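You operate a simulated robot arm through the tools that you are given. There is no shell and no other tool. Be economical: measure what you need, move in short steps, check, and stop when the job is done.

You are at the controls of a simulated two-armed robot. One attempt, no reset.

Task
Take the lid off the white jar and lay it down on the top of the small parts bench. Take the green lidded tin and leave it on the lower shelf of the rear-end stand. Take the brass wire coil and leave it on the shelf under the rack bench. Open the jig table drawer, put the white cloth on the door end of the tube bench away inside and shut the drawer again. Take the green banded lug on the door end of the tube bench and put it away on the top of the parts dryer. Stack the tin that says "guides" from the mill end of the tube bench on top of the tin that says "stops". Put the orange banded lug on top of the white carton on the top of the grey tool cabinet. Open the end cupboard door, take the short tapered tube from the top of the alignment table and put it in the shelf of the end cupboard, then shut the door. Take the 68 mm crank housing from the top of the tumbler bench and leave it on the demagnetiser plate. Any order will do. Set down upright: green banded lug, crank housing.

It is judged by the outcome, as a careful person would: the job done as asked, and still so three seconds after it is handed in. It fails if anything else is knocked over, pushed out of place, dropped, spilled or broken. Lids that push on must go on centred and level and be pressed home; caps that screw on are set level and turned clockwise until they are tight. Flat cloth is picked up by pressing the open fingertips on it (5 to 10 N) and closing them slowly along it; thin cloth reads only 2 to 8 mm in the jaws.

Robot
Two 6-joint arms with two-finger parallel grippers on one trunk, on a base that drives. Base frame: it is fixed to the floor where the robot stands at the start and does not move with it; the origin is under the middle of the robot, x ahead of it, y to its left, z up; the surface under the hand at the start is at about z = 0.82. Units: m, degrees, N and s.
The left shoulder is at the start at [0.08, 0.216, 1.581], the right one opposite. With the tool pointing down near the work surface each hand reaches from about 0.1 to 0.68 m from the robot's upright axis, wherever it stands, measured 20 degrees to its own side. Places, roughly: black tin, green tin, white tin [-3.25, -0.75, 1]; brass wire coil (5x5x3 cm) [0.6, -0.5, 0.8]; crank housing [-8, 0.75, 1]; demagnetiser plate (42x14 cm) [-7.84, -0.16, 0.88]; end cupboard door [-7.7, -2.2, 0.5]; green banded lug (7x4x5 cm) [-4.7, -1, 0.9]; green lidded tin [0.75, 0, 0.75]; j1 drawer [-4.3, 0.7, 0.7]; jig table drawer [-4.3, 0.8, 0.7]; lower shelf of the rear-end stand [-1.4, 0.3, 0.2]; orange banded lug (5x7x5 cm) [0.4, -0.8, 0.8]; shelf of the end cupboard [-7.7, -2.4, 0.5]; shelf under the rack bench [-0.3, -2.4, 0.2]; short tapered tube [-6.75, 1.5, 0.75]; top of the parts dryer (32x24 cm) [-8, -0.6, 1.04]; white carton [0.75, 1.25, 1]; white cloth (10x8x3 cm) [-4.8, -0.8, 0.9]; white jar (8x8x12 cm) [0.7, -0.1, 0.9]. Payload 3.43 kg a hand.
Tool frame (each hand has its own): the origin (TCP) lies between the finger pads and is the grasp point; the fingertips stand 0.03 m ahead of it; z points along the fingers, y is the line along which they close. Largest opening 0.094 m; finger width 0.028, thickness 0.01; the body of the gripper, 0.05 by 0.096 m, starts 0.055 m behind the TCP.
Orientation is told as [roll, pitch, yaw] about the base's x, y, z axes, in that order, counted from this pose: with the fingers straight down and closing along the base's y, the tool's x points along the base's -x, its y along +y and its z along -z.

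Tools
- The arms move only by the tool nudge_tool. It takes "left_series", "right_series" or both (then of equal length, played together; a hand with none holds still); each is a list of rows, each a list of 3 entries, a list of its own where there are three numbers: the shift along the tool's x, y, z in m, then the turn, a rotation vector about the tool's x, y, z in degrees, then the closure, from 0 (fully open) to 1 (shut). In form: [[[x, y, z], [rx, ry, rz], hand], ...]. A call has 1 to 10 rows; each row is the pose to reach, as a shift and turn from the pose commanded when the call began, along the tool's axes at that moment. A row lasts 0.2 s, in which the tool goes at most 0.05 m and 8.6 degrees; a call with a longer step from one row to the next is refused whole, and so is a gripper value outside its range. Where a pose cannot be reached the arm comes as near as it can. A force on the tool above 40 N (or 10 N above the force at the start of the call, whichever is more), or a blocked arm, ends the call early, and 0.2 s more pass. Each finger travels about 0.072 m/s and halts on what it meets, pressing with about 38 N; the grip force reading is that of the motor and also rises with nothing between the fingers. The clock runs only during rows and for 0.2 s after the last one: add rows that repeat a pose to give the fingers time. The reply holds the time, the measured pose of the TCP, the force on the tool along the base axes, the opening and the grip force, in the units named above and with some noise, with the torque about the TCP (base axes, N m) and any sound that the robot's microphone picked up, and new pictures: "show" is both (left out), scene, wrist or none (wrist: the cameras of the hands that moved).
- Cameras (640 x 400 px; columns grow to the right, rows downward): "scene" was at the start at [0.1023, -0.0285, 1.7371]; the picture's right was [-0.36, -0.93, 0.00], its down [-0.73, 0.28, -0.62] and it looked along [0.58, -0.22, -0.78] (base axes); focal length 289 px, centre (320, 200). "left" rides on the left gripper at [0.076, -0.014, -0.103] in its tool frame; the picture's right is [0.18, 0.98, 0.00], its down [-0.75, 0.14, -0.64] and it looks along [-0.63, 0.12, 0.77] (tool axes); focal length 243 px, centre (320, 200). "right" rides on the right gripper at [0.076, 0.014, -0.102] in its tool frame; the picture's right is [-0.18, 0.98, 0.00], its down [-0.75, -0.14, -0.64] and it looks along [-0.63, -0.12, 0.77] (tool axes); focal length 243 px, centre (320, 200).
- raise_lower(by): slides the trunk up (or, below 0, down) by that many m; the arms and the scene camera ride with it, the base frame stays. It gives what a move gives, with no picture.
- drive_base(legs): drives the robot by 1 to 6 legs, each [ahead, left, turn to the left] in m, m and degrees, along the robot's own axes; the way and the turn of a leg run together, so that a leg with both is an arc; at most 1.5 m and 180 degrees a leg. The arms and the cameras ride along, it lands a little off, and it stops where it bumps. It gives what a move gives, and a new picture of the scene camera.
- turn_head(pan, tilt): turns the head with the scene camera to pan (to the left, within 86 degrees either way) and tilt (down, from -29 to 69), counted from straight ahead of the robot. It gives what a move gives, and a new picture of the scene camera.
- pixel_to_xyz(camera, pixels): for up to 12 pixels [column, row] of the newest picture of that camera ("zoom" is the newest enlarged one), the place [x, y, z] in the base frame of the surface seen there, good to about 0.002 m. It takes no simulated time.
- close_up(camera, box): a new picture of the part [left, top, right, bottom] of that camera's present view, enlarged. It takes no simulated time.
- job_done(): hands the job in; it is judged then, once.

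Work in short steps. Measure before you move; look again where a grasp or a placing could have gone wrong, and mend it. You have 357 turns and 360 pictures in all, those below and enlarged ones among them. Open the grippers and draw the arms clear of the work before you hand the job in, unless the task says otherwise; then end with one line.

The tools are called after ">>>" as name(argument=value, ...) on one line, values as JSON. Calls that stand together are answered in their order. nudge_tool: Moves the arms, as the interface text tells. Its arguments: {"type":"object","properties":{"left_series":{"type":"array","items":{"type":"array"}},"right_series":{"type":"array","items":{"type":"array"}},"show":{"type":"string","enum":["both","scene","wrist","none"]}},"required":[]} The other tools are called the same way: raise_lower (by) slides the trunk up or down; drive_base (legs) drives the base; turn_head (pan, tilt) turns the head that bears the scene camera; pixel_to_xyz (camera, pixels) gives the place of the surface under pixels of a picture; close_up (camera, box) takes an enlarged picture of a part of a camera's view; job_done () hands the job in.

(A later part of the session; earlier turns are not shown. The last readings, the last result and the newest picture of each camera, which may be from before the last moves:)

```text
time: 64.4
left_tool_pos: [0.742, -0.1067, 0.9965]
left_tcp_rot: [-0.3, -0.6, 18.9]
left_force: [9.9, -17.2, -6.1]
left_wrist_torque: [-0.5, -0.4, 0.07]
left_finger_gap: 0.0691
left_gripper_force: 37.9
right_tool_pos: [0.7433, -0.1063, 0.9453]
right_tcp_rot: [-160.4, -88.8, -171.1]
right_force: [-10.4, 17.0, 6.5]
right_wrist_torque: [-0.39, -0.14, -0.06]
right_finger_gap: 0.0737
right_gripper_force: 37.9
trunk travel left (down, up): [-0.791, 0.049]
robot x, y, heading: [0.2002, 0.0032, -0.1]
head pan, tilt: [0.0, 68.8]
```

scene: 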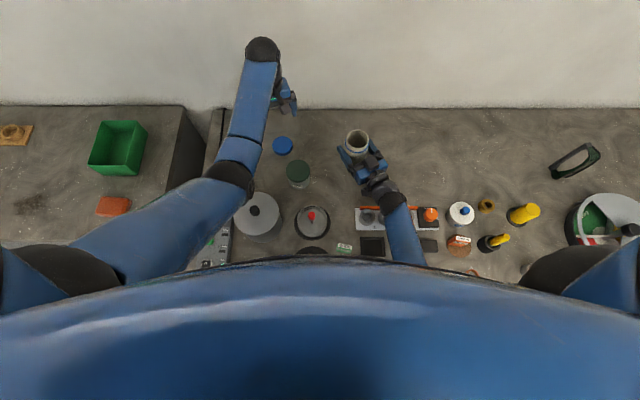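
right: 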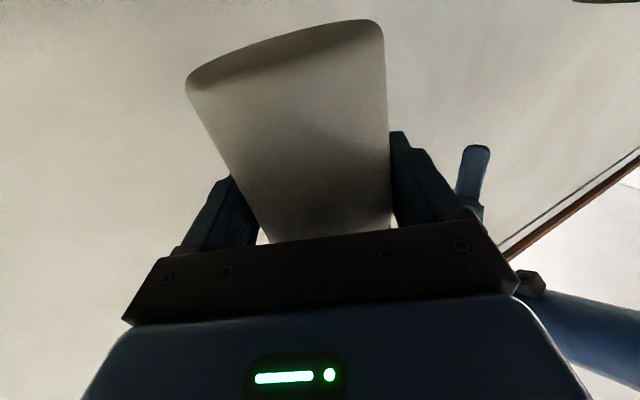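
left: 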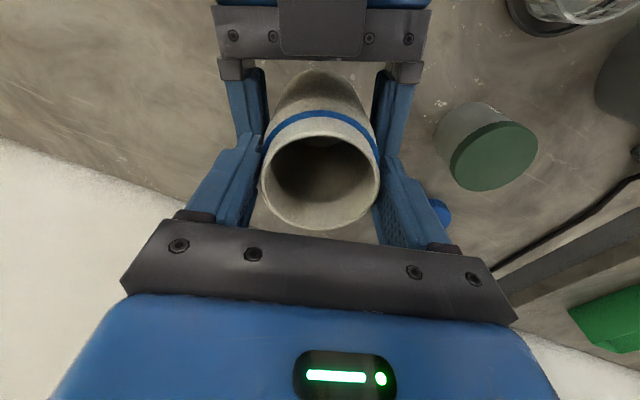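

Left holds the jar. Opening the right hand, then moving the jar forward out of its fingers with the left.

>>> nudge_tool(right_series=[[[0, 0, 0], [0, 0, 0], 0], [[0, 0, 0], [0, 0, 0], 0], [[0, 0, 0], [0, 0, 0], 0]], show="none")

>>> nudge_tool(left_series=[[[-0.018, 0.003, -0.005], [0, 0, 0], 1], [[-0.04, 0.006, -0.01], [0, 0, 0], 1], [[-0.06, 0.009, -0.015], [0, 0, 0], 1], [[-0.09, 0.012, -0.015], [0, 0, 0], 1]], show="both")

```text
time: 65.2
left_tool_pos: [0.7414, -0.1055, 0.9958]
left_tcp_rot: [-0.1, -0.5, 19.0]
left_force: [-0.1, 0.4, 0.0]
left_wrist_torque: [0.0, 0.01, -0.01]
left_finger_gap: 0.0684
left_gripper_force: 37.9
right_tool_pos: [0.7437, -0.1075, 0.9455]
right_tcp_rot: [-162.1, -89.0, -169.6]
right_force: [-0.3, -0.4, 0.1]
right_wrist_torque: [0.01, -0.02, 0.01]
right_finger_gap: 0.0941
right_gripper_force: 0.0
trunk travel left (down, up): [-0.791, 0.049]
robot x, y, heading: [0.2004, -0.0004, -0.2]
head pan, tilt: [0.0, 68.8]
```

```text
time: 66.2
left_tool_pos: [0.8228, -0.0661, 1.0132]
left_tcp_rot: [-0.1, -0.5, 18.9]
left_force: [-0.7, 0.3, -1.7]
left_wrist_torque: [-0.03, 0.0, 0.02]
left_finger_gap: 0.0685
left_gripper_force: 38.1
right_tool_pos: [0.7434, -0.1068, 0.9453]
right_tcp_rot: [-162.1, -88.9, -169.7]
right_force: [0.9, 0.6, 0.2]
right_wrist_torque: [0.03, 0.0, 0.0]
right_finger_gap: 0.0938
right_gripper_force: 0.0
trunk travel left (down, up): [-0.791, 0.049]
robot x, y, heading: [0.2021, 0.0012, 0.0]
head pan, tilt: [0.0, 68.8]
```

scene: 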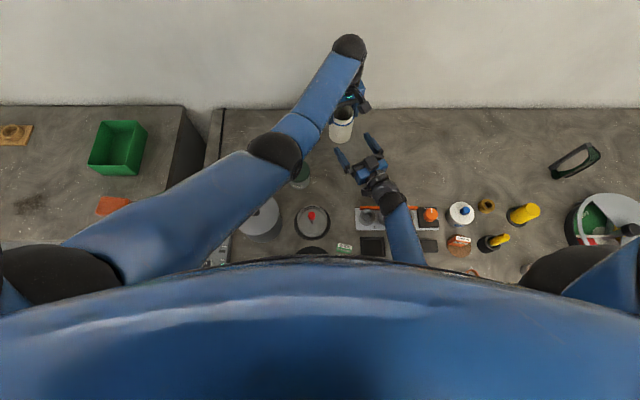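
left: 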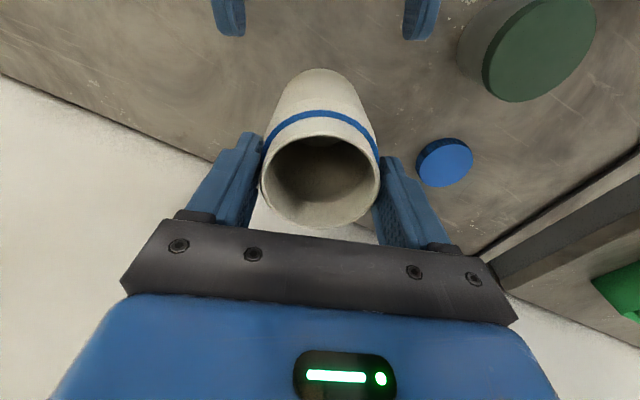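

Raising the right hand away and rotating it back to pointing down.

>>> nudge_tool(right_series=[[[-0.04, 0, 0], [0, 0, 0], 0], [[-0.08, -0.02, 0], [0, 8, 0], 0], [[-0.08, -0.05, 0], [0, 16, 0], 0], [[-0.08, -0.08, 0], [0, 24, 0], 0], [[-0.08, -0.11, 0], [0, 32, 0], 0], [[-0.08, -0.13, 0], [0, 40, 0], 0], [[-0.08, -0.15, 0], [0, 48, 0], 0], [[-0.08, -0.17, 0], [0, 56, 0], 0], [[-0.08, -0.17, 0], [0, 64, 0], 0], [[-0.08, -0.17, 0], [0, 72, 0], 0]], show="scene")

```text
time: 68.4
left_tool_pos: [0.8224, -0.0661, 1.0144]
left_tcp_rot: [-0.2, -0.5, 19.1]
left_force: [0.3, 0.2, -0.7]
left_wrist_torque: [-0.01, -0.01, 0.01]
left_finger_gap: 0.0687
left_gripper_force: 37.8
right_tool_pos: [0.8243, -0.2572, 1.0258]
right_tcp_rot: [-0.4, -18.9, 28.5]
right_force: [-0.3, 0.0, 0.2]
right_wrist_torque: [0.01, -0.01, 0.02]
right_finger_gap: 0.094
right_gripper_force: 0.1
trunk travel left (down, up): [-0.791, 0.049]
robot x, y, heading: [0.2067, 0.0024, 0.1]
head pan, tilt: [0.0, 68.8]
```

scene: 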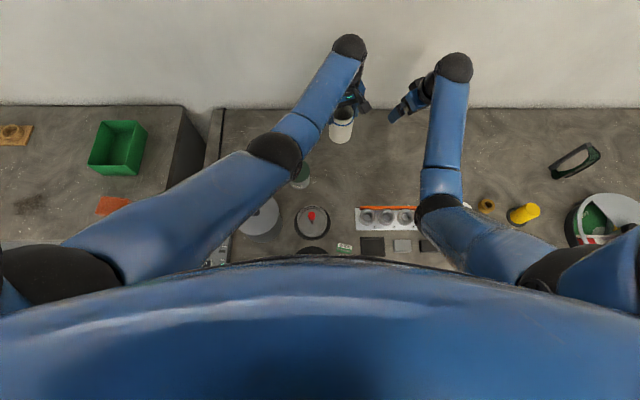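

Carrying the jar back to its original spot and lowering it.

>>> nudge_tool(left_series=[[[0.04, -0.003, 0.0], [0, 0, 0], 1], [[0.08, -0.006, 0.0], [0, 0, 0], 1], [[0.115, -0.01, 0.01], [0, 0, 0], 1], [[0.115, -0.01, 0.04], [0, 0, 0], 1], [[0.115, -0.01, 0.06], [0, 0, 0], 1], [[0.115, -0.01, 0.07], [0, 0, 0], 1], [[0.115, -0.01, 0.074], [0, 0, 0], 1]], right_series=[[[0, 0, 0], [0, 8, 0], 0], [[0, 0, 0], [0, 16, 0], 0], [[0, 0, 0], [0, 18, 0], 0], [[0, 0, 0], [0, 18, 0], 0], [[0, 0, 0], [0, 18, 0], 0], [[0, 0, 0], [0, 18, 0], 0], [[0, 0, 0], [0, 18, 0], 0]], show="wrist")

```text
time: 70.0
left_tool_pos: [0.7185, -0.1143, 0.9387]
left_tcp_rot: [-0.4, -0.6, 19.0]
left_force: [-3.6, 4.8, 22.8]
left_wrist_torque: [0.35, 0.97, -0.07]
left_finger_gap: 0.068
left_gripper_force: 37.9
right_tool_pos: [0.8228, -0.2575, 1.0266]
right_tcp_rot: [-0.4, -1.0, 28.4]
right_force: [0.2, -0.6, -0.7]
right_wrist_torque: [0.01, -0.03, 0.01]
right_finger_gap: 0.0942
right_gripper_force: 0.0
trunk travel left (down, up): [-0.791, 0.049]
robot x, y, heading: [0.2037, 0.0018, 0.0]
head pan, tilt: [0.0, 68.8]
```

right: 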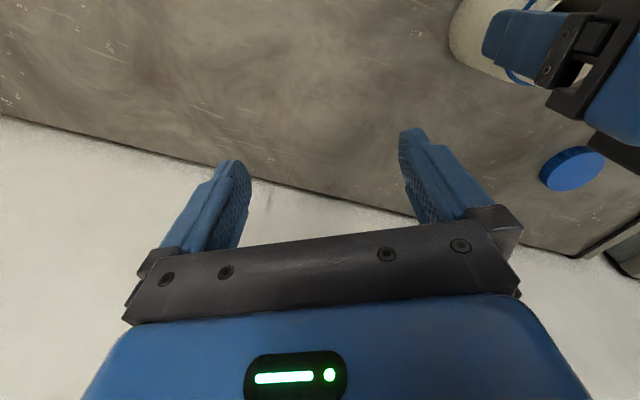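
left: 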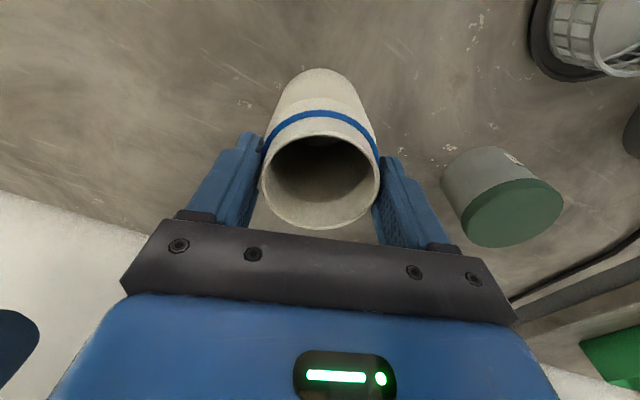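

Contact with the bench (23 N). Releasing and rising straight up.

>>> nudge_tool(left_series=[[[0, 0, -0.001], [0, 0, 0], 0.5], [[0, 0, -0.001], [0, 0, 0], 0], [[0, 0, -0.001], [0, 0, 0], 0], [[0, 0, -0.03], [0, 0, 0], 0], [[0, 0, -0.07], [0, 0, 0], 0], [[0, 0, -0.11], [0, 0, 0], 0]], show="both")

```text
time: 71.4
left_tool_pos: [0.7171, -0.1157, 1.0478]
left_tcp_rot: [-0.1, -0.5, 19.0]
left_force: [-0.9, 0.2, -0.5]
left_wrist_torque: [-0.01, 0.01, 0.0]
left_finger_gap: 0.094
left_gripper_force: 0.0
right_tool_pos: [0.8233, -0.2564, 1.0274]
right_tcp_rot: [-0.3, -1.0, 28.3]
right_force: [1.1, 0.0, -0.1]
right_wrist_torque: [0.01, -0.01, 0.0]
right_finger_gap: 0.094
right_gripper_force: 0.1
trunk travel left (down, up): [-0.791, 0.049]
robot x, y, heading: [0.2047, 0.0013, 0.1]
head pan, tilt: [0.0, 68.8]
```

scene: 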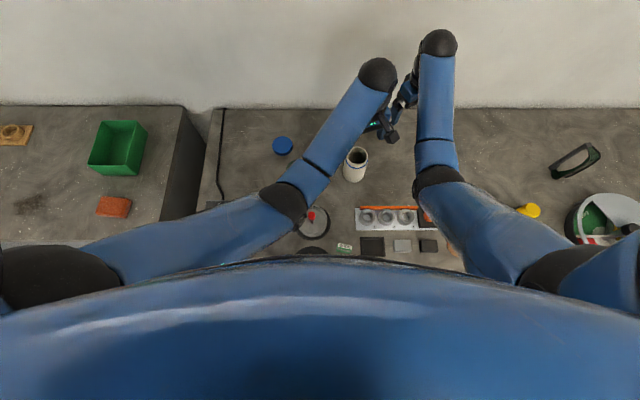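
left: 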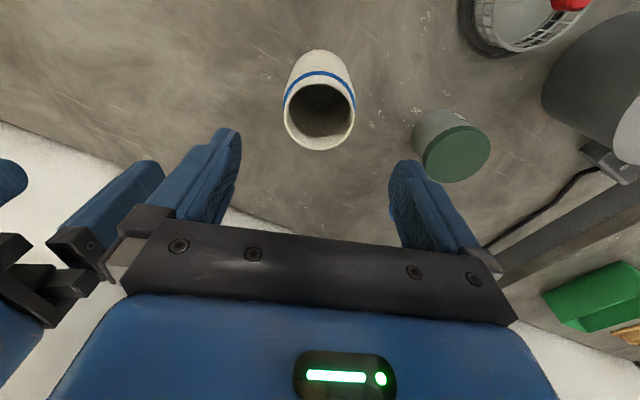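

Jar is upright back in place, lid on the bench. Next, left hand above the green tin (~0.702, 0.062); right hand to a neutral yaw.

>>> nudge_tool(left_series=[[[-0.011, 0.043, 0], [0, 0, 5], 0], [[-0.022, 0.086, 0], [0, 0, 10], 0], [[-0.033, 0.13, 0], [0, 0, 15], 0], [[-0.044, 0.173, 0.01], [0, 0, 19], 0]], right_series=[[[0.01, -0.02, 0], [0, 0, 7], 0], [[0.02, -0.05, 0], [0, 0, 14], 0], [[0.03, -0.08, 0], [0, 0, 21], 0], [[0.04, -0.11, 0], [0, 0, 28], 0]], show="wrist")

```text
time: 72.4
left_tool_pos: [0.7052, 0.0624, 1.028]
left_tcp_rot: [-0.1, -0.7, -0.2]
left_force: [0.1, 0.1, -0.3]
left_wrist_torque: [0.03, -0.03, 0.0]
left_finger_gap: 0.0941
left_gripper_force: 0.0
left hand out of reach, approached as far as the arm can: row 3, 4
right_tool_pos: [0.8402, -0.3719, 1.0254]
right_tcp_rot: [0.3, -1.1, 0.4]
right_force: [-1.1, -0.2, -0.8]
right_wrist_torque: [-0.01, 0.0, 0.01]
right_finger_gap: 0.0939
right_gripper_force: 0.0
trunk travel left (down, up): [-0.791, 0.049]
robot x, y, heading: [0.2059, 0.0018, -0.1]
head pan, tilt: [0.0, 68.8]
```

right: 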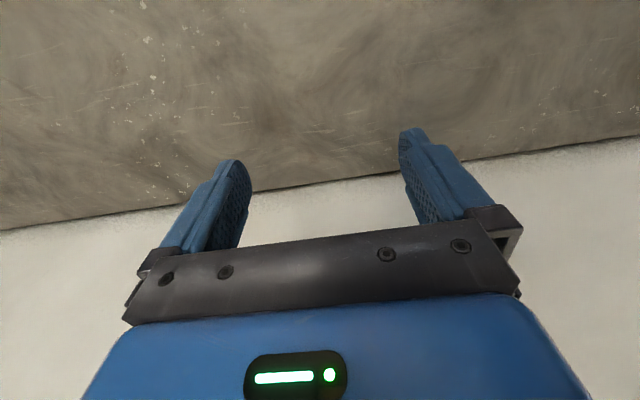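
left: 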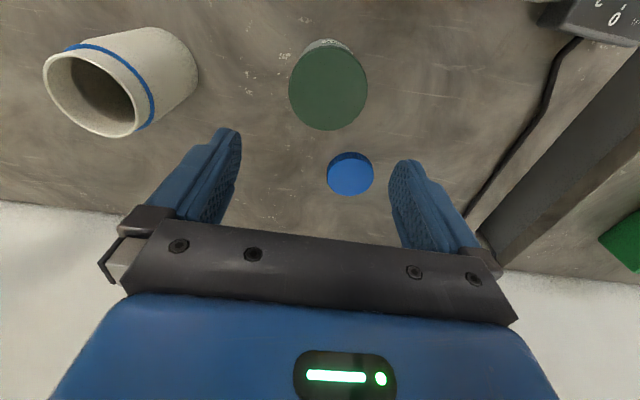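

Measuring the tin's lid edges.

>>> pixel_to_xyz(camera="left", pixels=[[290, 90], [366, 88], [328, 52], [328, 129], [328, 90], [350, 160]])

```text
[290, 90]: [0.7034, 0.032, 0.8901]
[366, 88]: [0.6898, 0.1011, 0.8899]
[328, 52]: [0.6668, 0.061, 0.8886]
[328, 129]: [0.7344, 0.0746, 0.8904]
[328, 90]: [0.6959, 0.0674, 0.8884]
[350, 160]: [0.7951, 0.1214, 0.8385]
```

Descending onto the tin and gripping.

>>> nudge_tool(left_series=[[[0.0045, 0.004, 0.04], [0, 0, 0], 0], [[0.0045, 0.004, 0.085], [0, 0, 0], 0], [[0.0045, 0.004, 0.13], [0, 0, 0], 0], [[0.0045, 0.004, 0.16], [0, 0, 0], 0], [[0.0045, 0.004, 0.16], [0, 0, 0], 1], [[0.0045, 0.004, 0.16], [0, 0, 0], 1], [[0.0045, 0.004, 0.16], [0, 0, 0], 1], [[0.0045, 0.004, 0.14], [0, 0, 0], 1], [[0.0045, 0.004, 0.1], [0, 0, 0], 1]], show="wrist")

```text
time: 74.4
left_tool_pos: [0.7044, 0.0656, 0.9282]
left_tcp_rot: [0.0, -0.5, 0.0]
left_force: [0.5, -0.1, -2.0]
left_wrist_torque: [0.02, 0.0, 0.02]
left_finger_gap: 0.077
left_gripper_force: 38.1
right_tool_pos: [0.8403, -0.3724, 1.0273]
right_tcp_rot: [0.2, -1.1, 0.3]
right_force: [-0.7, -0.8, 0.5]
right_wrist_torque: [0.01, 0.02, 0.03]
right_finger_gap: 0.0939
right_gripper_force: 0.1
trunk travel left (down, up): [-0.791, 0.049]
robot x, y, heading: [0.2014, -0.0011, -0.1]
head pan, tilt: [0.0, 68.8]
```

left: 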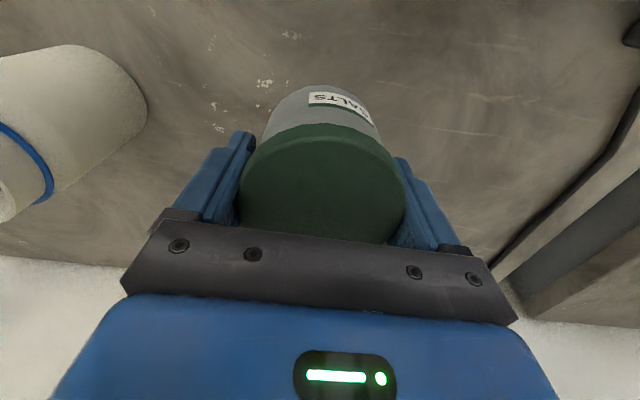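

Tin is held. Raising it, then driving back and right to reach the orange-banded lug with the right hand.

>>> nudge_tool(left_series=[[[0.0, 0, -0.05], [0, 0, 0], 1], [[0.0, 0, -0.09], [0, 0, 0], 1]], show="none")

>>> drive_base(legs=[[-0.15, 0, 0], [0, -0.45, 0]])

>>> turn_head(pan=-20, tilt=60)

```text
time: 75.0
left_tool_pos: [0.7026, 0.0657, 1.018]
left_tcp_rot: [0.0, -0.4, 0.1]
left_force: [0.1, 0.9, -2.1]
left_wrist_torque: [0.0, 0.0, 0.0]
left_finger_gap: 0.0768
left_gripper_force: 37.7
right_tool_pos: [0.8398, -0.3731, 1.0263]
right_tcp_rot: [0.2, -1.2, 0.4]
right_force: [1.1, -0.2, 0.8]
right_wrist_torque: [-0.03, 0.0, 0.0]
right_finger_gap: 0.094
right_gripper_force: 0.0
trunk travel left (down, up): [-0.791, 0.049]
robot x, y, heading: [0.2058, -0.0019, 0.0]
head pan, tilt: [0.0, 68.8]
```

```text
time: 78.6
left_tool_pos: [0.5359, -0.3446, 1.0141]
left_tcp_rot: [-0.2, -0.3, 1.7]
left_force: [0.2, -0.3, -2.3]
left_wrist_torque: [-0.01, -0.01, -0.01]
left_finger_gap: 0.0768
left_gripper_force: 38.2
right_tool_pos: [0.6863, -0.7797, 1.024]
right_tcp_rot: [0.1, -0.7, 2.1]
right_force: [0.4, -0.2, 0.1]
right_wrist_torque: [-0.03, 0.01, -0.01]
right_finger_gap: 0.0938
right_gripper_force: 0.1
trunk travel left (down, up): [-0.791, 0.049]
robot x, y, heading: [0.0362, -0.4295, 1.6]
head pan, tilt: [0.0, 68.8]
```

scene: 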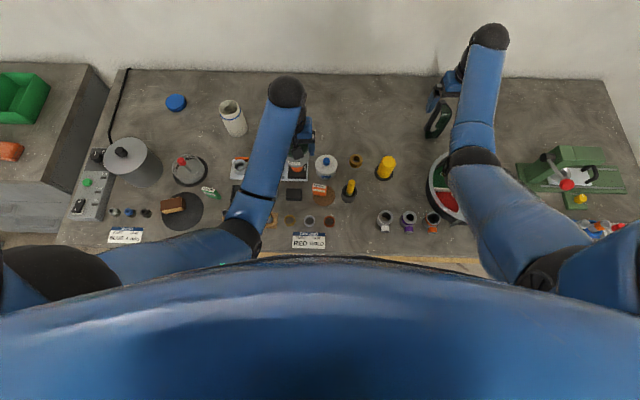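

```text
time: 79.5
left_tool_pos: [0.5359, -0.347, 1.0152]
left_tcp_rot: [0.0, -0.4, 1.7]
left_force: [0.5, 0.1, -1.7]
left_wrist_torque: [-0.01, -0.04, 0.02]
left_finger_gap: 0.0768
left_gripper_force: 38.1
right_tool_pos: [0.6851, -0.7801, 1.0241]
right_tcp_rot: [0.0, -0.7, 2.1]
right_force: [-0.3, 0.2, 1.0]
right_wrist_torque: [0.01, -0.01, 0.02]
right_finger_gap: 0.0943
right_gripper_force: 0.1
trunk travel left (down, up): [-0.791, 0.049]
robot x, y, heading: [0.0358, -0.4284, 1.5]
head pan, tilt: [-20.0, 60.0]
```

scene: 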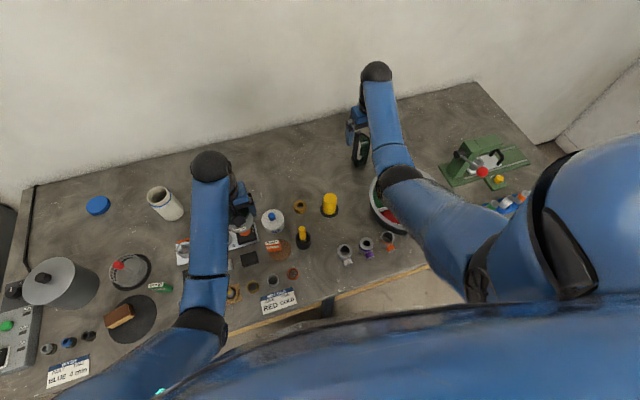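

Zooming on the lugs (around (365,245)) and measuring.

>>> close_up(camera="scene", box=[320, 210, 420, 272])

>>> pixel_to_xyz(camera="zoom", pixels=[[430, 175], [440, 220], [415, 200], [460, 230], [450, 260], [300, 210], [300, 240], [160, 220], [430, 195]])

```text
6.40 times, centred on (370, 241) of scene
```

zoom: 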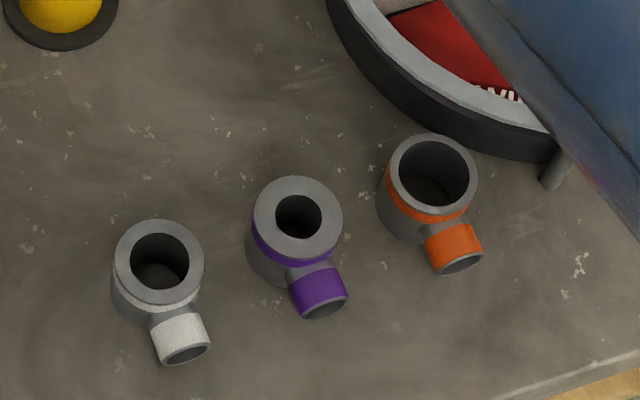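

```text
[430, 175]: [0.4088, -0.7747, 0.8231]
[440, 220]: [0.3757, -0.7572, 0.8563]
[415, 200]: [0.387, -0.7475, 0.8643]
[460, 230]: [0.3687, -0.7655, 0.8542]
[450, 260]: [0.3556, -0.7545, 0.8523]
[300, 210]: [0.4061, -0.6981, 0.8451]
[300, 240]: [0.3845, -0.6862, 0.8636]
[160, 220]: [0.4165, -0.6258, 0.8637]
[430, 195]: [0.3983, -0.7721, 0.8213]
```

Measuring the orange lug's rim.

>>> pixel_to_xyz(camera="zoom", pixels=[[391, 172], [473, 174], [432, 139], [432, 207], [453, 240], [470, 250], [440, 260], [480, 140]])

```text
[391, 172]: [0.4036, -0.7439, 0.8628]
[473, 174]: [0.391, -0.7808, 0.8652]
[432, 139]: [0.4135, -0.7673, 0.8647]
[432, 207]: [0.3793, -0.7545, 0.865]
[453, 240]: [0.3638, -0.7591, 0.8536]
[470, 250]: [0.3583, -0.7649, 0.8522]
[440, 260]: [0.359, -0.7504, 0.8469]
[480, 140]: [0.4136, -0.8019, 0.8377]
```

Orange lug: centre (0.3965,-0.7615), OD ~40 mm, top 0.865, branch toward me. Approaching with partly closed fingers, yawed -12°.

>>> nudge_tool(right_series=[[[0.045, 0.005, 0.0], [0, 0, 3], 0], [[0.09, 0.01, 0.0], [0, 0, 6], 0], [[0.135, 0.015, 0.01], [0, 0, 9], 0], [[0.18, 0.02, 0.02], [0, 0, 12], 0.2], [[0.225, 0.025, 0.03], [0, 0, 14], 0.47], [[0.27, 0.028, 0.04], [0, 0, 14], 0.47], [[0.288, 0.029, 0.05], [0, 0, 14], 0.47]], show="wrist")

```text
time: 81.0
left_tool_pos: [0.536, -0.3473, 1.0153]
left_tcp_rot: [-0.1, -0.3, 1.7]
left_force: [0.1, -0.2, -3.0]
left_wrist_torque: [-0.01, -0.02, 0.0]
left_finger_gap: 0.0767
left_gripper_force: 38.1
right_tool_pos: [0.3963, -0.7608, 0.9686]
right_tcp_rot: [0.4, -0.7, -11.9]
right_force: [0.1, 0.6, 0.1]
right_wrist_torque: [0.0, -0.01, -0.01]
right_finger_gap: 0.05
right_gripper_force: 0.0
trunk travel left (down, up): [-0.791, 0.049]
robot x, y, heading: [0.0295, -0.4252, 1.8]
head pan, tilt: [-20.0, 60.0]
```

right: 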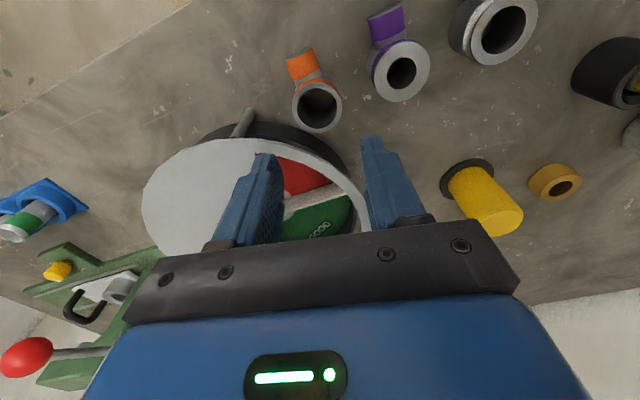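

Checking the lug rim again from this closer view.

>>> pixel_to_xyz(camera="right", pixels=[[297, 108], [338, 108], [318, 85], [318, 129], [302, 65], [345, 145], [360, 170], [372, 85]])

```text
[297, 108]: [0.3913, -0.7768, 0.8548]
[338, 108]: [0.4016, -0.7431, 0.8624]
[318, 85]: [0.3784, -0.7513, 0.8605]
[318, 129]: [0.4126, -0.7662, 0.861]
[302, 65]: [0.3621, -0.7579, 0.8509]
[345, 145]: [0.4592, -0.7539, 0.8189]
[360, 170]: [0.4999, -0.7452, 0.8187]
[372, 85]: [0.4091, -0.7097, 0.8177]
```

Descending to grip.

>>> nudge_tool(right_series=[[[0, 0, 0.04], [0, 0, 0], 0.47], [[0, 0, 0.08], [0, 0, 0], 0.47], [[0, 0, 0.105], [0, 0, 0], 0.47], [[0, 0, 0.113], [0, 0, 0], 0.47], [[0, 0, 0.113], [0, 0, 0], 1], [[0, 0, 0.113], [0, 0, 0], 1], [[0, 0, 0.113], [0, 0, 0], 1], [[0, 0, 0.08], [0, 0, 0], 1], [[0, 0, 0.04], [0, 0, 0], 1], [[0, 0, 0.0], [0, 0, 0], 1]], show="wrist")

```text
time: 81.6
left_tool_pos: [0.5332, -0.3455, 1.0155]
left_tcp_rot: [-0.1, -0.3, 1.7]
left_force: [-0.9, -0.4, -1.9]
left_wrist_torque: [0.01, 0.0, -0.03]
left_finger_gap: 0.0766
left_gripper_force: 37.8
right_tool_pos: [0.3971, -0.7611, 0.9206]
right_tcp_rot: [0.0, -0.9, -12.0]
right_force: [-3.2, 0.9, 7.3]
right_wrist_torque: [-0.26, 0.1, -0.11]
right_finger_gap: 0.0499
right_gripper_force: 0.2
trunk travel left (down, up): [-0.791, 0.049]
robot x, y, heading: [0.0323, -0.4249, 1.3]
head pan, tilt: [-20.0, 60.0]
stopped in row 2 (right hand): the force on the tool passed its limit at 114 N (the readings are from after the stop); the commanded pose is now the measured one
```

right: 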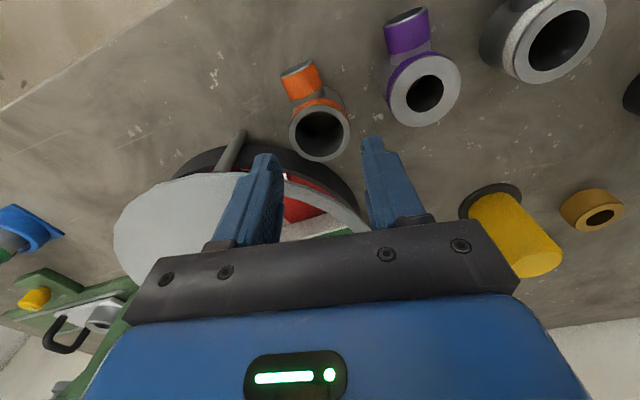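

Unexpected contact at tip height 0.89 — measuring the tray plate near the right finger.

>>> nudge_tool(right_series=[[[0, 0, -0.02], [0, 0, 0], 0.47], [[0, 0, -0.045], [0, 0, 0], 0.47]], show="wrist")

>>> close_up(camera="scene", box=[320, 150, 480, 270])

>>> pixel_to_xyz(camera="right", pixels=[[240, 145], [215, 142], [260, 140], [330, 165], [350, 195], [150, 180], [236, 120], [300, 130]])

```text
time: 82.2
left_tool_pos: [0.5344, -0.3448, 1.0152]
left_tcp_rot: [-0.1, -0.3, 1.8]
left_force: [-0.1, -0.1, -2.0]
left_wrist_torque: [-0.03, -0.02, 0.03]
left_finger_gap: 0.0764
left_gripper_force: 37.8
right_tool_pos: [0.396, -0.762, 0.9648]
right_tcp_rot: [0.0, -0.8, -12.0]
right_force: [0.7, 0.4, 0.4]
right_wrist_torque: [0.01, -0.01, -0.02]
right_finger_gap: 0.0496
right_gripper_force: 0.1
trunk travel left (down, up): [-0.791, 0.049]
robot x, y, heading: [0.0351, -0.4317, 1.7]
head pan, tilt: [-20.0, 60.0]
```

right: 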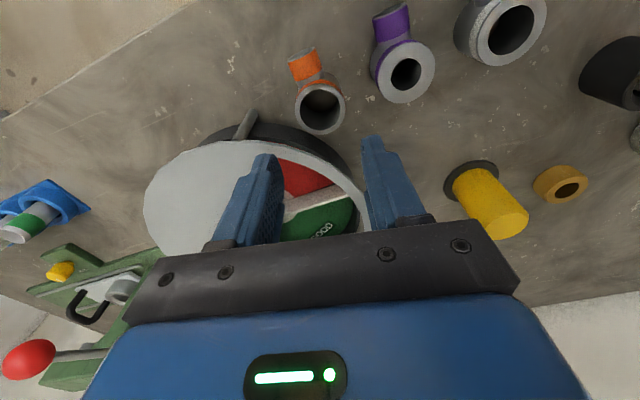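

```text
3.33 times, centred on (400, 210) of scene
```

zoom: 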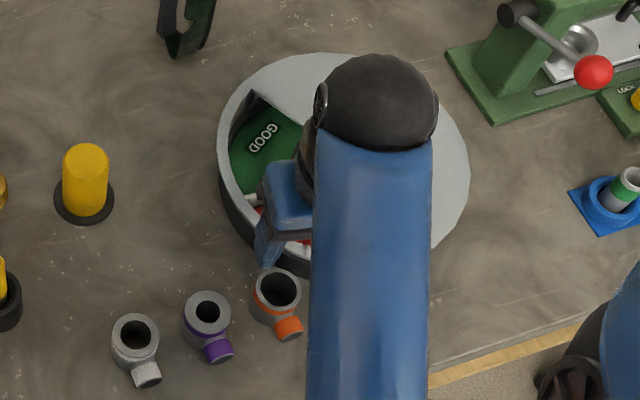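

```text
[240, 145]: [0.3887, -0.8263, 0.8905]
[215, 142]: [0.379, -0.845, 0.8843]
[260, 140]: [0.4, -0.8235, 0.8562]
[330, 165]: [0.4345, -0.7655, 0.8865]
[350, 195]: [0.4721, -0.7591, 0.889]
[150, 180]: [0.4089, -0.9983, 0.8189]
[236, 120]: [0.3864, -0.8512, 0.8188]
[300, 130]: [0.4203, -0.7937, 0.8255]
```

The right finger meets the carousel plate edge. I'll instead grip the lug by its branch (at ~0.363,-0.757), which is well clear.

>>> nudge_tool(right_series=[[[0.017, -0.001, 0.0], [0, 0, -5], 0.47], [[0.033, -0.0027, 0.0], [0, 0, -9], 0.47], [[0.033, -0.0027, 0.03], [0, 0, -9], 0.47], [[0.033, -0.0027, 0.06], [0, 0, -9], 0.47], [[0.033, -0.0027, 0.075], [0, 0, -9], 0.47]], show="wrist")

```text
time: 83.4
left_tool_pos: [0.536, -0.3473, 1.0159]
left_tcp_rot: [0.0, -0.3, 1.7]
left_force: [-0.8, -0.4, -2.1]
left_wrist_torque: [0.01, -0.02, 0.0]
left_finger_gap: 0.0764
left_gripper_force: 38.0
right_tool_pos: [0.3645, -0.7592, 0.888]
right_tcp_rot: [-0.2, -0.7, -2.9]
right_force: [0.3, 0.3, -0.1]
right_wrist_torque: [-0.02, -0.01, 0.03]
right_finger_gap: 0.05
right_gripper_force: 0.0
trunk travel left (down, up): [-0.791, 0.049]
robot x, y, heading: [0.0336, -0.4269, 1.7]
head pan, tilt: [-20.0, 60.0]
```

right: 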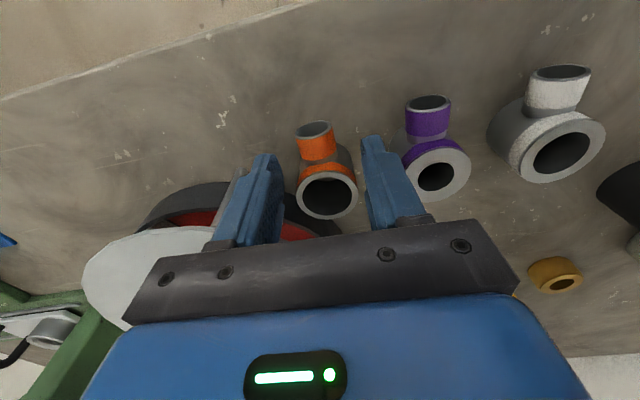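

Fingers straddle the branch; descending, closing, and lifting.

>>> nudge_tool(right_series=[[[0, 0.001, 0.02], [0, 0, 0], 0.47], [[0, 0.001, 0.035], [0, 0, 0], 0.47], [[0, 0.001, 0.035], [0, 0, 0], 1], [[0, 0.001, 0.035], [0, 0, 0], 1], [[0, 0.001, 0.035], [0, 0, 0], 1], [[0, 0.001, 0.01], [0, 0, 0], 1], [[0, 0.001, -0.03], [0, 0, 0], 1], [[0, 0.001, -0.07], [0, 0, 0], 1]], show="wrist")

```text
time: 85.2
left_tool_pos: [0.5365, -0.3471, 1.0148]
left_tcp_rot: [0.1, -0.2, 1.8]
left_force: [-1.0, -0.2, -2.1]
left_wrist_torque: [-0.03, 0.01, 0.02]
left_finger_gap: 0.0761
left_gripper_force: 37.9
right_tool_pos: [0.3658, -0.757, 0.9578]
right_tcp_rot: [-0.1, -0.8, -3.0]
right_force: [-0.2, -0.5, -1.1]
right_wrist_torque: [-0.02, 0.01, 0.04]
right_finger_gap: 0.0235
right_gripper_force: 38.2
trunk travel left (down, up): [-0.791, 0.049]
robot x, y, heading: [0.0355, -0.427, 1.7]
head pan, tilt: [-20.0, 60.0]
```

right: 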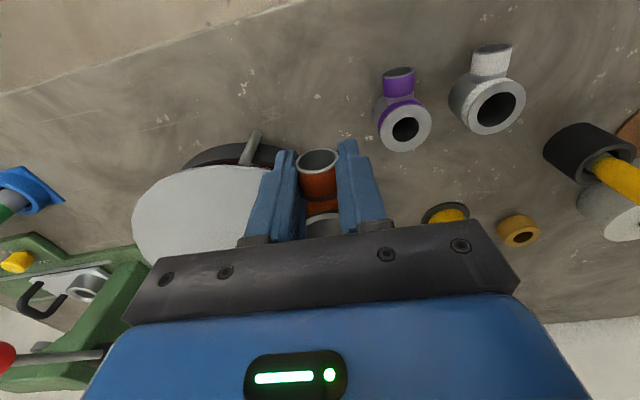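

Lug held by its branch. Raising, backing off and driving left toward the grey cabinet.

>>> nudge_tool(right_series=[[[0, 0.0, -0.03], [0, 0, 0], 1], [[0, 0.0, -0.05], [0, 0, 0], 1]], show="none")

>>> drive_base(legs=[[-0.2, 0, -1.7], [0, 1.4, 0], [0, 0.35, 0]])

>>> turn_head(pan=0, tilt=35)

```text
time: 85.8
left_tool_pos: [0.5364, -0.3465, 1.0147]
left_tcp_rot: [0.0, -0.1, 1.7]
left_force: [0.5, -0.1, -2.8]
left_wrist_torque: [0.04, 0.02, -0.03]
left_finger_gap: 0.0761
left_gripper_force: 37.8
right_tool_pos: [0.3656, -0.7557, 0.9985]
right_tcp_rot: [-0.1, -0.7, -2.9]
right_force: [0.2, 0.2, -1.3]
right_wrist_torque: [0.0, 0.03, -0.02]
right_finger_gap: 0.0234
right_gripper_force: 38.0
right hand out of reach, approached as far as the arm can: row 2
trunk travel left (down, up): [-0.791, 0.049]
robot x, y, heading: [0.0319, -0.4264, 1.5]
head pan, tilt: [-20.0, 60.0]
```

```text
time: 95.8
left_tool_pos: [0.3014, 1.3877, 1.0159]
left_tcp_rot: [0.1, -0.2, 1.8]
left_force: [0.3, 0.4, -1.6]
left_wrist_torque: [0.03, -0.01, 0.0]
left_finger_gap: 0.0761
left_gripper_force: 38.2
right_tool_pos: [0.1324, 0.9785, 0.9963]
right_tcp_rot: [0.0, -0.8, -2.8]
right_force: [0.4, -0.5, -1.4]
right_wrist_torque: [-0.01, 0.02, 0.02]
right_finger_gap: 0.0237
right_gripper_force: 38.0
trunk travel left (down, up): [-0.791, 0.049]
robot x, y, heading: [-0.2015, 1.3082, 2.0]
head pan, tilt: [-20.0, 60.0]
```

scene: 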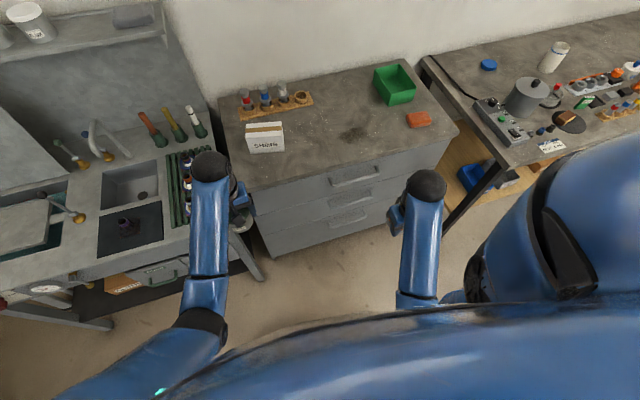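

```text
time: 96.7
left_tool_pos: [0.3007, 1.3917, 1.0145]
left_tcp_rot: [-0.1, -0.2, 1.8]
left_force: [0.0, 0.3, -1.6]
left_wrist_torque: [-0.03, 0.03, 0.0]
left_finger_gap: 0.0758
left_gripper_force: 38.0
right_tool_pos: [0.1321, 0.9807, 0.9971]
right_tcp_rot: [0.0, -0.8, -2.9]
right_force: [0.3, -0.2, -0.8]
right_wrist_torque: [-0.02, 0.02, 0.01]
right_finger_gap: 0.0236
right_gripper_force: 38.0
trunk travel left (down, up): [-0.791, 0.049]
robot x, y, heading: [-0.201, 1.3091, 1.7]
head pan, tilt: [0.0, 35.0]
```

scene: 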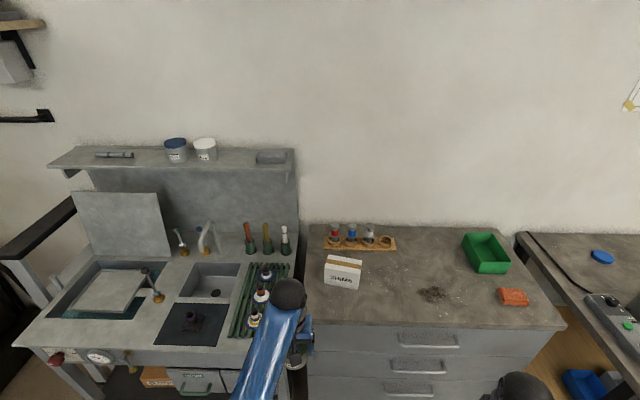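

Measuring the carton and cabinet geometry.

>>> pixel_to_xyz(camera="scene", pixels=[[345, 262], [328, 260], [360, 264], [343, 258], [340, 280], [430, 322], [320, 318], [540, 325], [400, 290], [250, 325]])

>>> close_up(camera="scene", box=[300, 215, 420, 300])

```text
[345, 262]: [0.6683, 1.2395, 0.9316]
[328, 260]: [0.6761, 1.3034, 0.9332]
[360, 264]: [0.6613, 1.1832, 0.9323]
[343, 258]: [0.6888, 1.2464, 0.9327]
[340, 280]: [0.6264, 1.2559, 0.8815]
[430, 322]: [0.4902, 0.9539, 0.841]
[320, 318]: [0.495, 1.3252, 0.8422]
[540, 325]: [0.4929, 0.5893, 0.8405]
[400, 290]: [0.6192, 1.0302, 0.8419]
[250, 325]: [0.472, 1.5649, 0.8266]
```

```text
4.71 times, centred on (360, 258) of scene
```

zoom: 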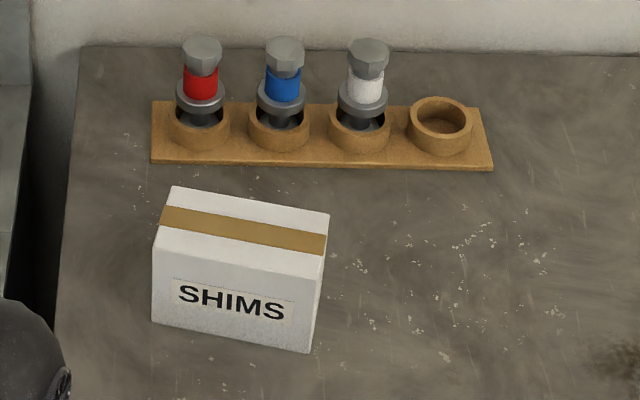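

Measuring the carton's top corners.

>>> pixel_to_xyz(camera="zoom", pixels=[[178, 190], [325, 215], [158, 250], [320, 276], [243, 230], [200, 45], [440, 105]])

>>> drive_base(legs=[[0.38, 0.1, -1.7]])

```text
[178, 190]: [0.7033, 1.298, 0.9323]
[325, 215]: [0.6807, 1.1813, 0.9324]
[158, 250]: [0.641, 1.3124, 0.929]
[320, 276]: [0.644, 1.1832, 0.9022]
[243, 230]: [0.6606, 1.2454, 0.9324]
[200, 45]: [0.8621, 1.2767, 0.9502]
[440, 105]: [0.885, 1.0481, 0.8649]
```

```text
time: 99.2
left_tool_pos: [0.6137, 1.4446, 1.0148]
left_tcp_rot: [0.0, -0.4, -2.6]
left_force: [-0.7, 0.4, -2.0]
left_wrist_torque: [0.02, -0.01, 0.03]
left_finger_gap: 0.0756
left_gripper_force: 38.0
right_tool_pos: [0.4139, 1.0483, 0.9983]
right_tcp_rot: [-0.1, -1.0, -7.1]
right_force: [-0.2, -0.8, -0.6]
right_wrist_torque: [0.04, -0.03, -0.01]
right_finger_gap: 0.0238
right_gripper_force: 38.2
trunk travel left (down, up): [-0.791, 0.049]
robot x, y, heading: [0.1107, 1.4023, -2.6]
head pan, tilt: [0.0, 35.0]
stopped in leg 1: the robot was blocked; the commanded pose is now the measured one
```

scene: 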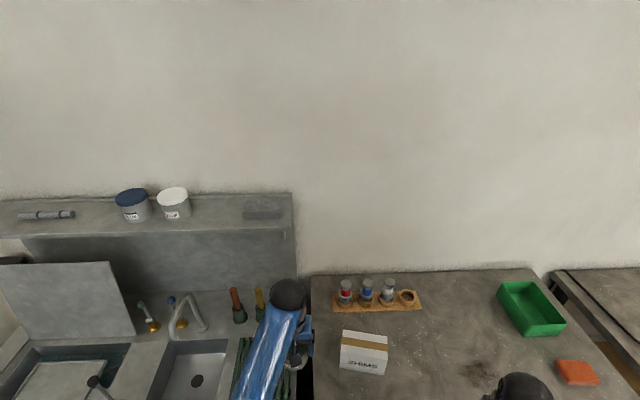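

Robot at the cabinet. Carton top centre ≈(0.67,1.245,0.933). Moving the right hand with the lug toward it.

>>> nudge_tool(right_series=[[[-0.03, 0.032, -0.01], [0, 0, 0], 1], [[-0.06, 0.064, -0.02], [0, 0, 0], 1], [[-0.09, 0.096, -0.025], [0, 0, 0], 1], [[-0.12, 0.128, -0.025], [0, 0, 0], 1], [[-0.15, 0.16, -0.025], [0, 0, 0], 1], [[-0.175, 0.192, -0.025], [0, 0, 0], 1], [[-0.202, 0.224, -0.025], [0, 0, 0], 1]], show="both")

>>> turn_head(pan=-10, tilt=55)

>>> close_up(camera="scene", box=[240, 120, 440, 245])

```text
time: 100.8
left_tool_pos: [0.6188, 1.4454, 1.0138]
left_tcp_rot: [0.0, -0.1, -2.5]
left_force: [0.8, -0.2, -2.7]
left_wrist_torque: [-0.02, 0.02, 0.01]
left_finger_gap: 0.0755
left_gripper_force: 37.6
right_tool_pos: [0.6468, 1.2467, 1.0243]
right_tcp_rot: [-0.2, -0.6, -7.4]
right_force: [0.8, -0.6, -1.3]
right_wrist_torque: [0.01, 0.05, 0.01]
right_finger_gap: 0.0237
right_gripper_force: 38.0
right hand out of reach, approached as far as the arm can: row 1, 2, 3, 4, 5, 6
trunk travel left (down, up): [-0.791, 0.049]
robot x, y, heading: [0.1134, 1.4019, -2.5]
head pan, tilt: [0.0, 35.0]
```

scene: 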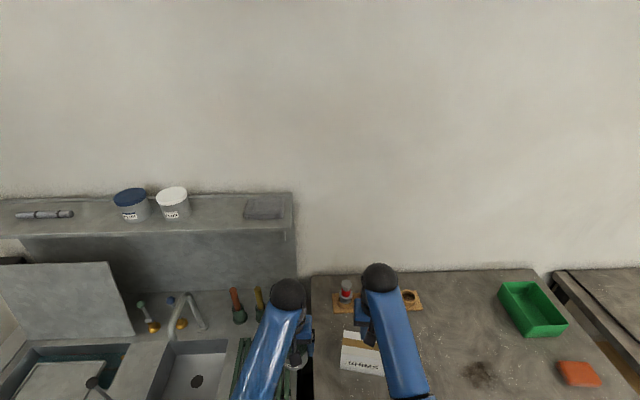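
right: 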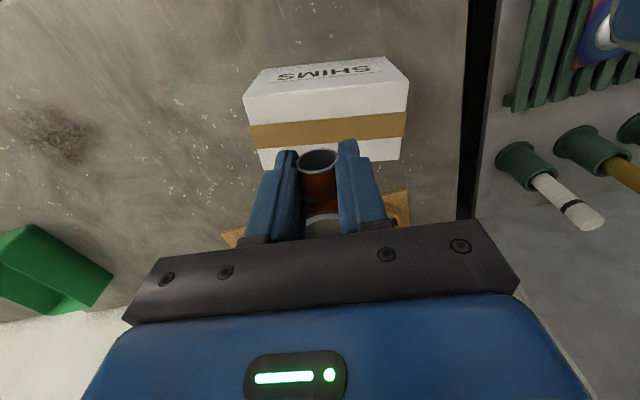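

```text
time: 101.6
left_tool_pos: [0.6191, 1.4445, 1.0161]
left_tcp_rot: [0.0, -0.1, -2.5]
left_force: [-0.4, 0.2, -2.8]
left_wrist_torque: [0.01, -0.02, 0.01]
left_finger_gap: 0.0756
left_gripper_force: 38.0
right_tool_pos: [0.6461, 1.2448, 1.025]
right_tcp_rot: [-0.1, -0.8, -7.1]
right_force: [-0.1, -0.2, -0.8]
right_wrist_torque: [0.03, 0.0, 0.0]
right_finger_gap: 0.0235
right_gripper_force: 38.4
trunk travel left (down, up): [-0.791, 0.049]
robot x, y, heading: [0.1116, 1.4, -2.3]
head pan, tilt: [-10.0, 55.0]
```

scene: 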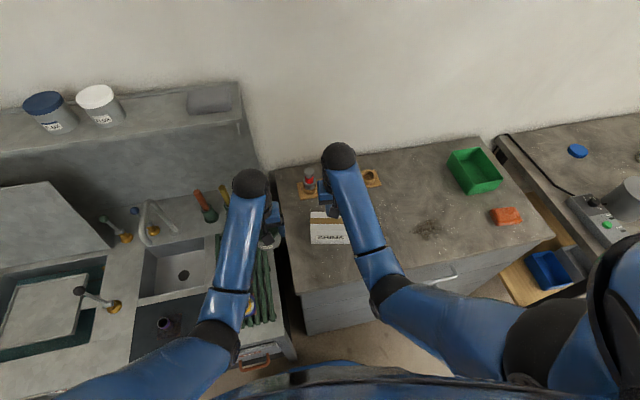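

```text
3.20 times, centred on (340, 182) of scene
```

zoom: 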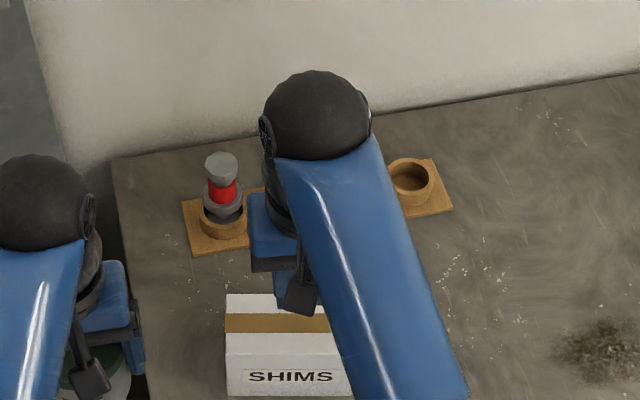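

Measuring how the lug sits in the fingers and the carton edges below.

>>> pixel_to_xyz(camera="right", pixels=[[318, 150], [303, 162], [336, 160], [320, 185], [318, 205], [320, 215], [330, 225], [255, 160], [403, 150], [250, 115], [406, 108]])

```text
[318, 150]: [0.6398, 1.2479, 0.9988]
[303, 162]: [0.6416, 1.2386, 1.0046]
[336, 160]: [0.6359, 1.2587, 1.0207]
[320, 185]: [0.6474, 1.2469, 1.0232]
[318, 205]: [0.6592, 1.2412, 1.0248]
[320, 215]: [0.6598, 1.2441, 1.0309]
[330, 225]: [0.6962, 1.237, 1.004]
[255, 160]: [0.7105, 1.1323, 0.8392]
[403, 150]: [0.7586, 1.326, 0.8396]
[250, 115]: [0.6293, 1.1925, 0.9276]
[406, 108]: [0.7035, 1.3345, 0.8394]
```

The lug droops slightly, fine. Shifting 12 mm back to centre over the carton and lowering to contact.

>>> nudge_tool(right_series=[[[0.012, 0, 0.02], [0, 0, 0], 1], [[0.012, 0, 0.04], [0, 0, 0], 1], [[0.012, 0, 0.05], [0, 0, 0], 1], [[0.012, 0, 0.055], [0, 0, 0], 1], [[0.012, 0, 0.058], [0, 0, 0], 1]], show="wrist")

```text
time: 102.8
left_tool_pos: [0.6179, 1.4443, 1.0148]
left_tcp_rot: [0.1, -0.2, -2.5]
left_force: [-0.4, 0.8, -2.2]
left_wrist_torque: [-0.01, -0.02, 0.0]
left_finger_gap: 0.0758
left_gripper_force: 37.8
right_tool_pos: [0.6348, 1.2472, 0.9657]
right_tcp_rot: [-0.1, -0.8, -7.2]
right_force: [-0.3, 0.3, -1.1]
right_wrist_torque: [0.02, 0.02, -0.01]
right_finger_gap: 0.0237
right_gripper_force: 37.8
trunk travel left (down, up): [-0.791, 0.049]
robot x, y, heading: [0.1117, 1.4033, -2.7]
head pan, tilt: [-10.0, 55.0]
```

right: 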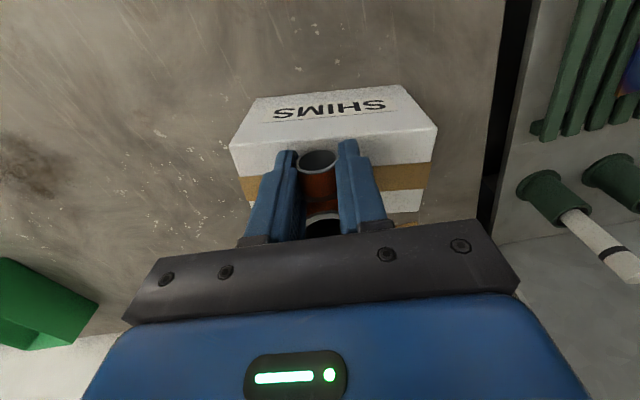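

Lowering 2 mm more and releasing gently.

>>> nudge_tool(right_series=[[[0, 0, 0.002], [0, 0, 0], 1], [[0, 0, 0.002], [0, 0, 0], 0.7], [[0, 0, 0.002], [0, 0, 0], 0.6], [[0, 0, 0.002], [0, 0, 0], 0.5], [[0, 0, 0.002], [0, 0, 0], 0.5]], show="wrist")

```text
time: 104.0
left_tool_pos: [0.6179, 1.4452, 1.015]
left_tcp_rot: [0.0, -0.2, -2.5]
left_force: [-0.1, 0.3, -2.2]
left_wrist_torque: [-0.03, 0.0, 0.02]
left_finger_gap: 0.076
left_gripper_force: 38.1
right_tool_pos: [0.6356, 1.2469, 0.9642]
right_tcp_rot: [-0.1, -0.9, -7.2]
right_force: [-0.4, 0.3, 0.6]
right_wrist_torque: [0.03, -0.01, 0.0]
right_finger_gap: 0.0467
right_gripper_force: 0.1
trunk travel left (down, up): [-0.791, 0.049]
robot x, y, heading: [0.1137, 1.4022, -2.3]
head pan, tilt: [-10.0, 55.0]
```

right: 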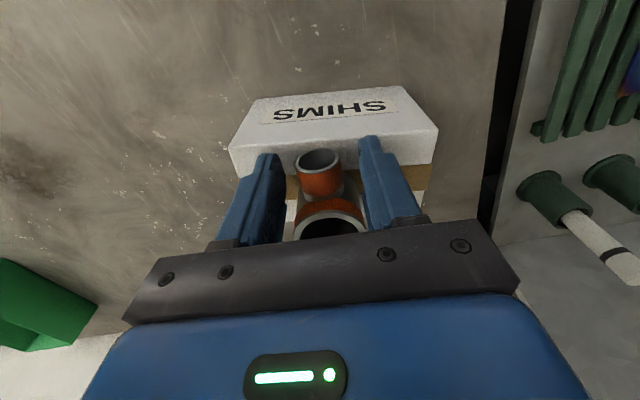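

Lug is standing on the carton. Rising straight up and checking.

>>> nudge_tool(right_series=[[[0, 0, -0.03], [0, 0, 0], 0.5], [[0, 0, -0.06], [0, 0, 0], 0.4], [[0.03, 0, -0.06], [0, 0, 0], 0], [[0.07, 0, -0.06], [0, 0, 0], 0]], show="wrist")

>>> close_up(camera="right", box=[200, 100, 440, 260])

```text
time: 105.0
left_tool_pos: [0.6163, 1.4448, 1.0161]
left_tcp_rot: [-0.1, -0.3, -2.5]
left_force: [-0.6, -0.7, -2.5]
left_wrist_torque: [-0.05, -0.03, 0.02]
left_finger_gap: 0.0756
left_gripper_force: 38.0
right_tool_pos: [0.5664, 1.2545, 1.0078]
right_tcp_rot: [0.0, -1.1, -7.2]
right_force: [-0.3, -0.1, -0.3]
right_wrist_torque: [-0.02, -0.02, 0.0]
right_finger_gap: 0.0939
right_gripper_force: 0.0
right hand out of reach, approached as far as the arm can: row 3, 4
trunk travel left (down, up): [-0.791, 0.049]
robot x, y, heading: [0.111, 1.405, -2.5]
head pan, tilt: [-10.0, 55.0]
```

right: 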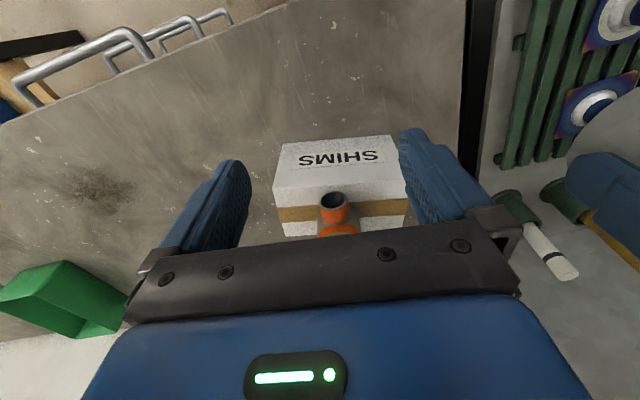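

```text
2.50 times, centred on (320, 180) of right
```

zoom: 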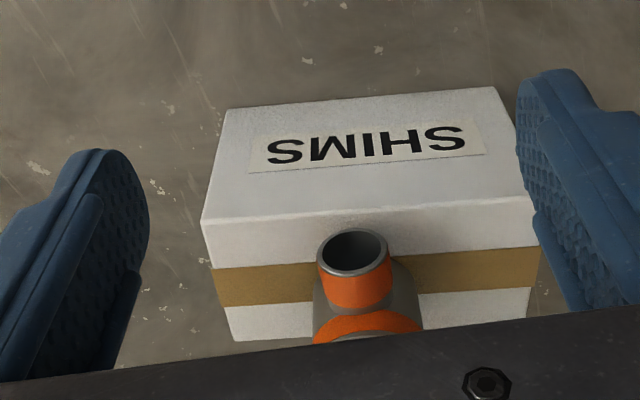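

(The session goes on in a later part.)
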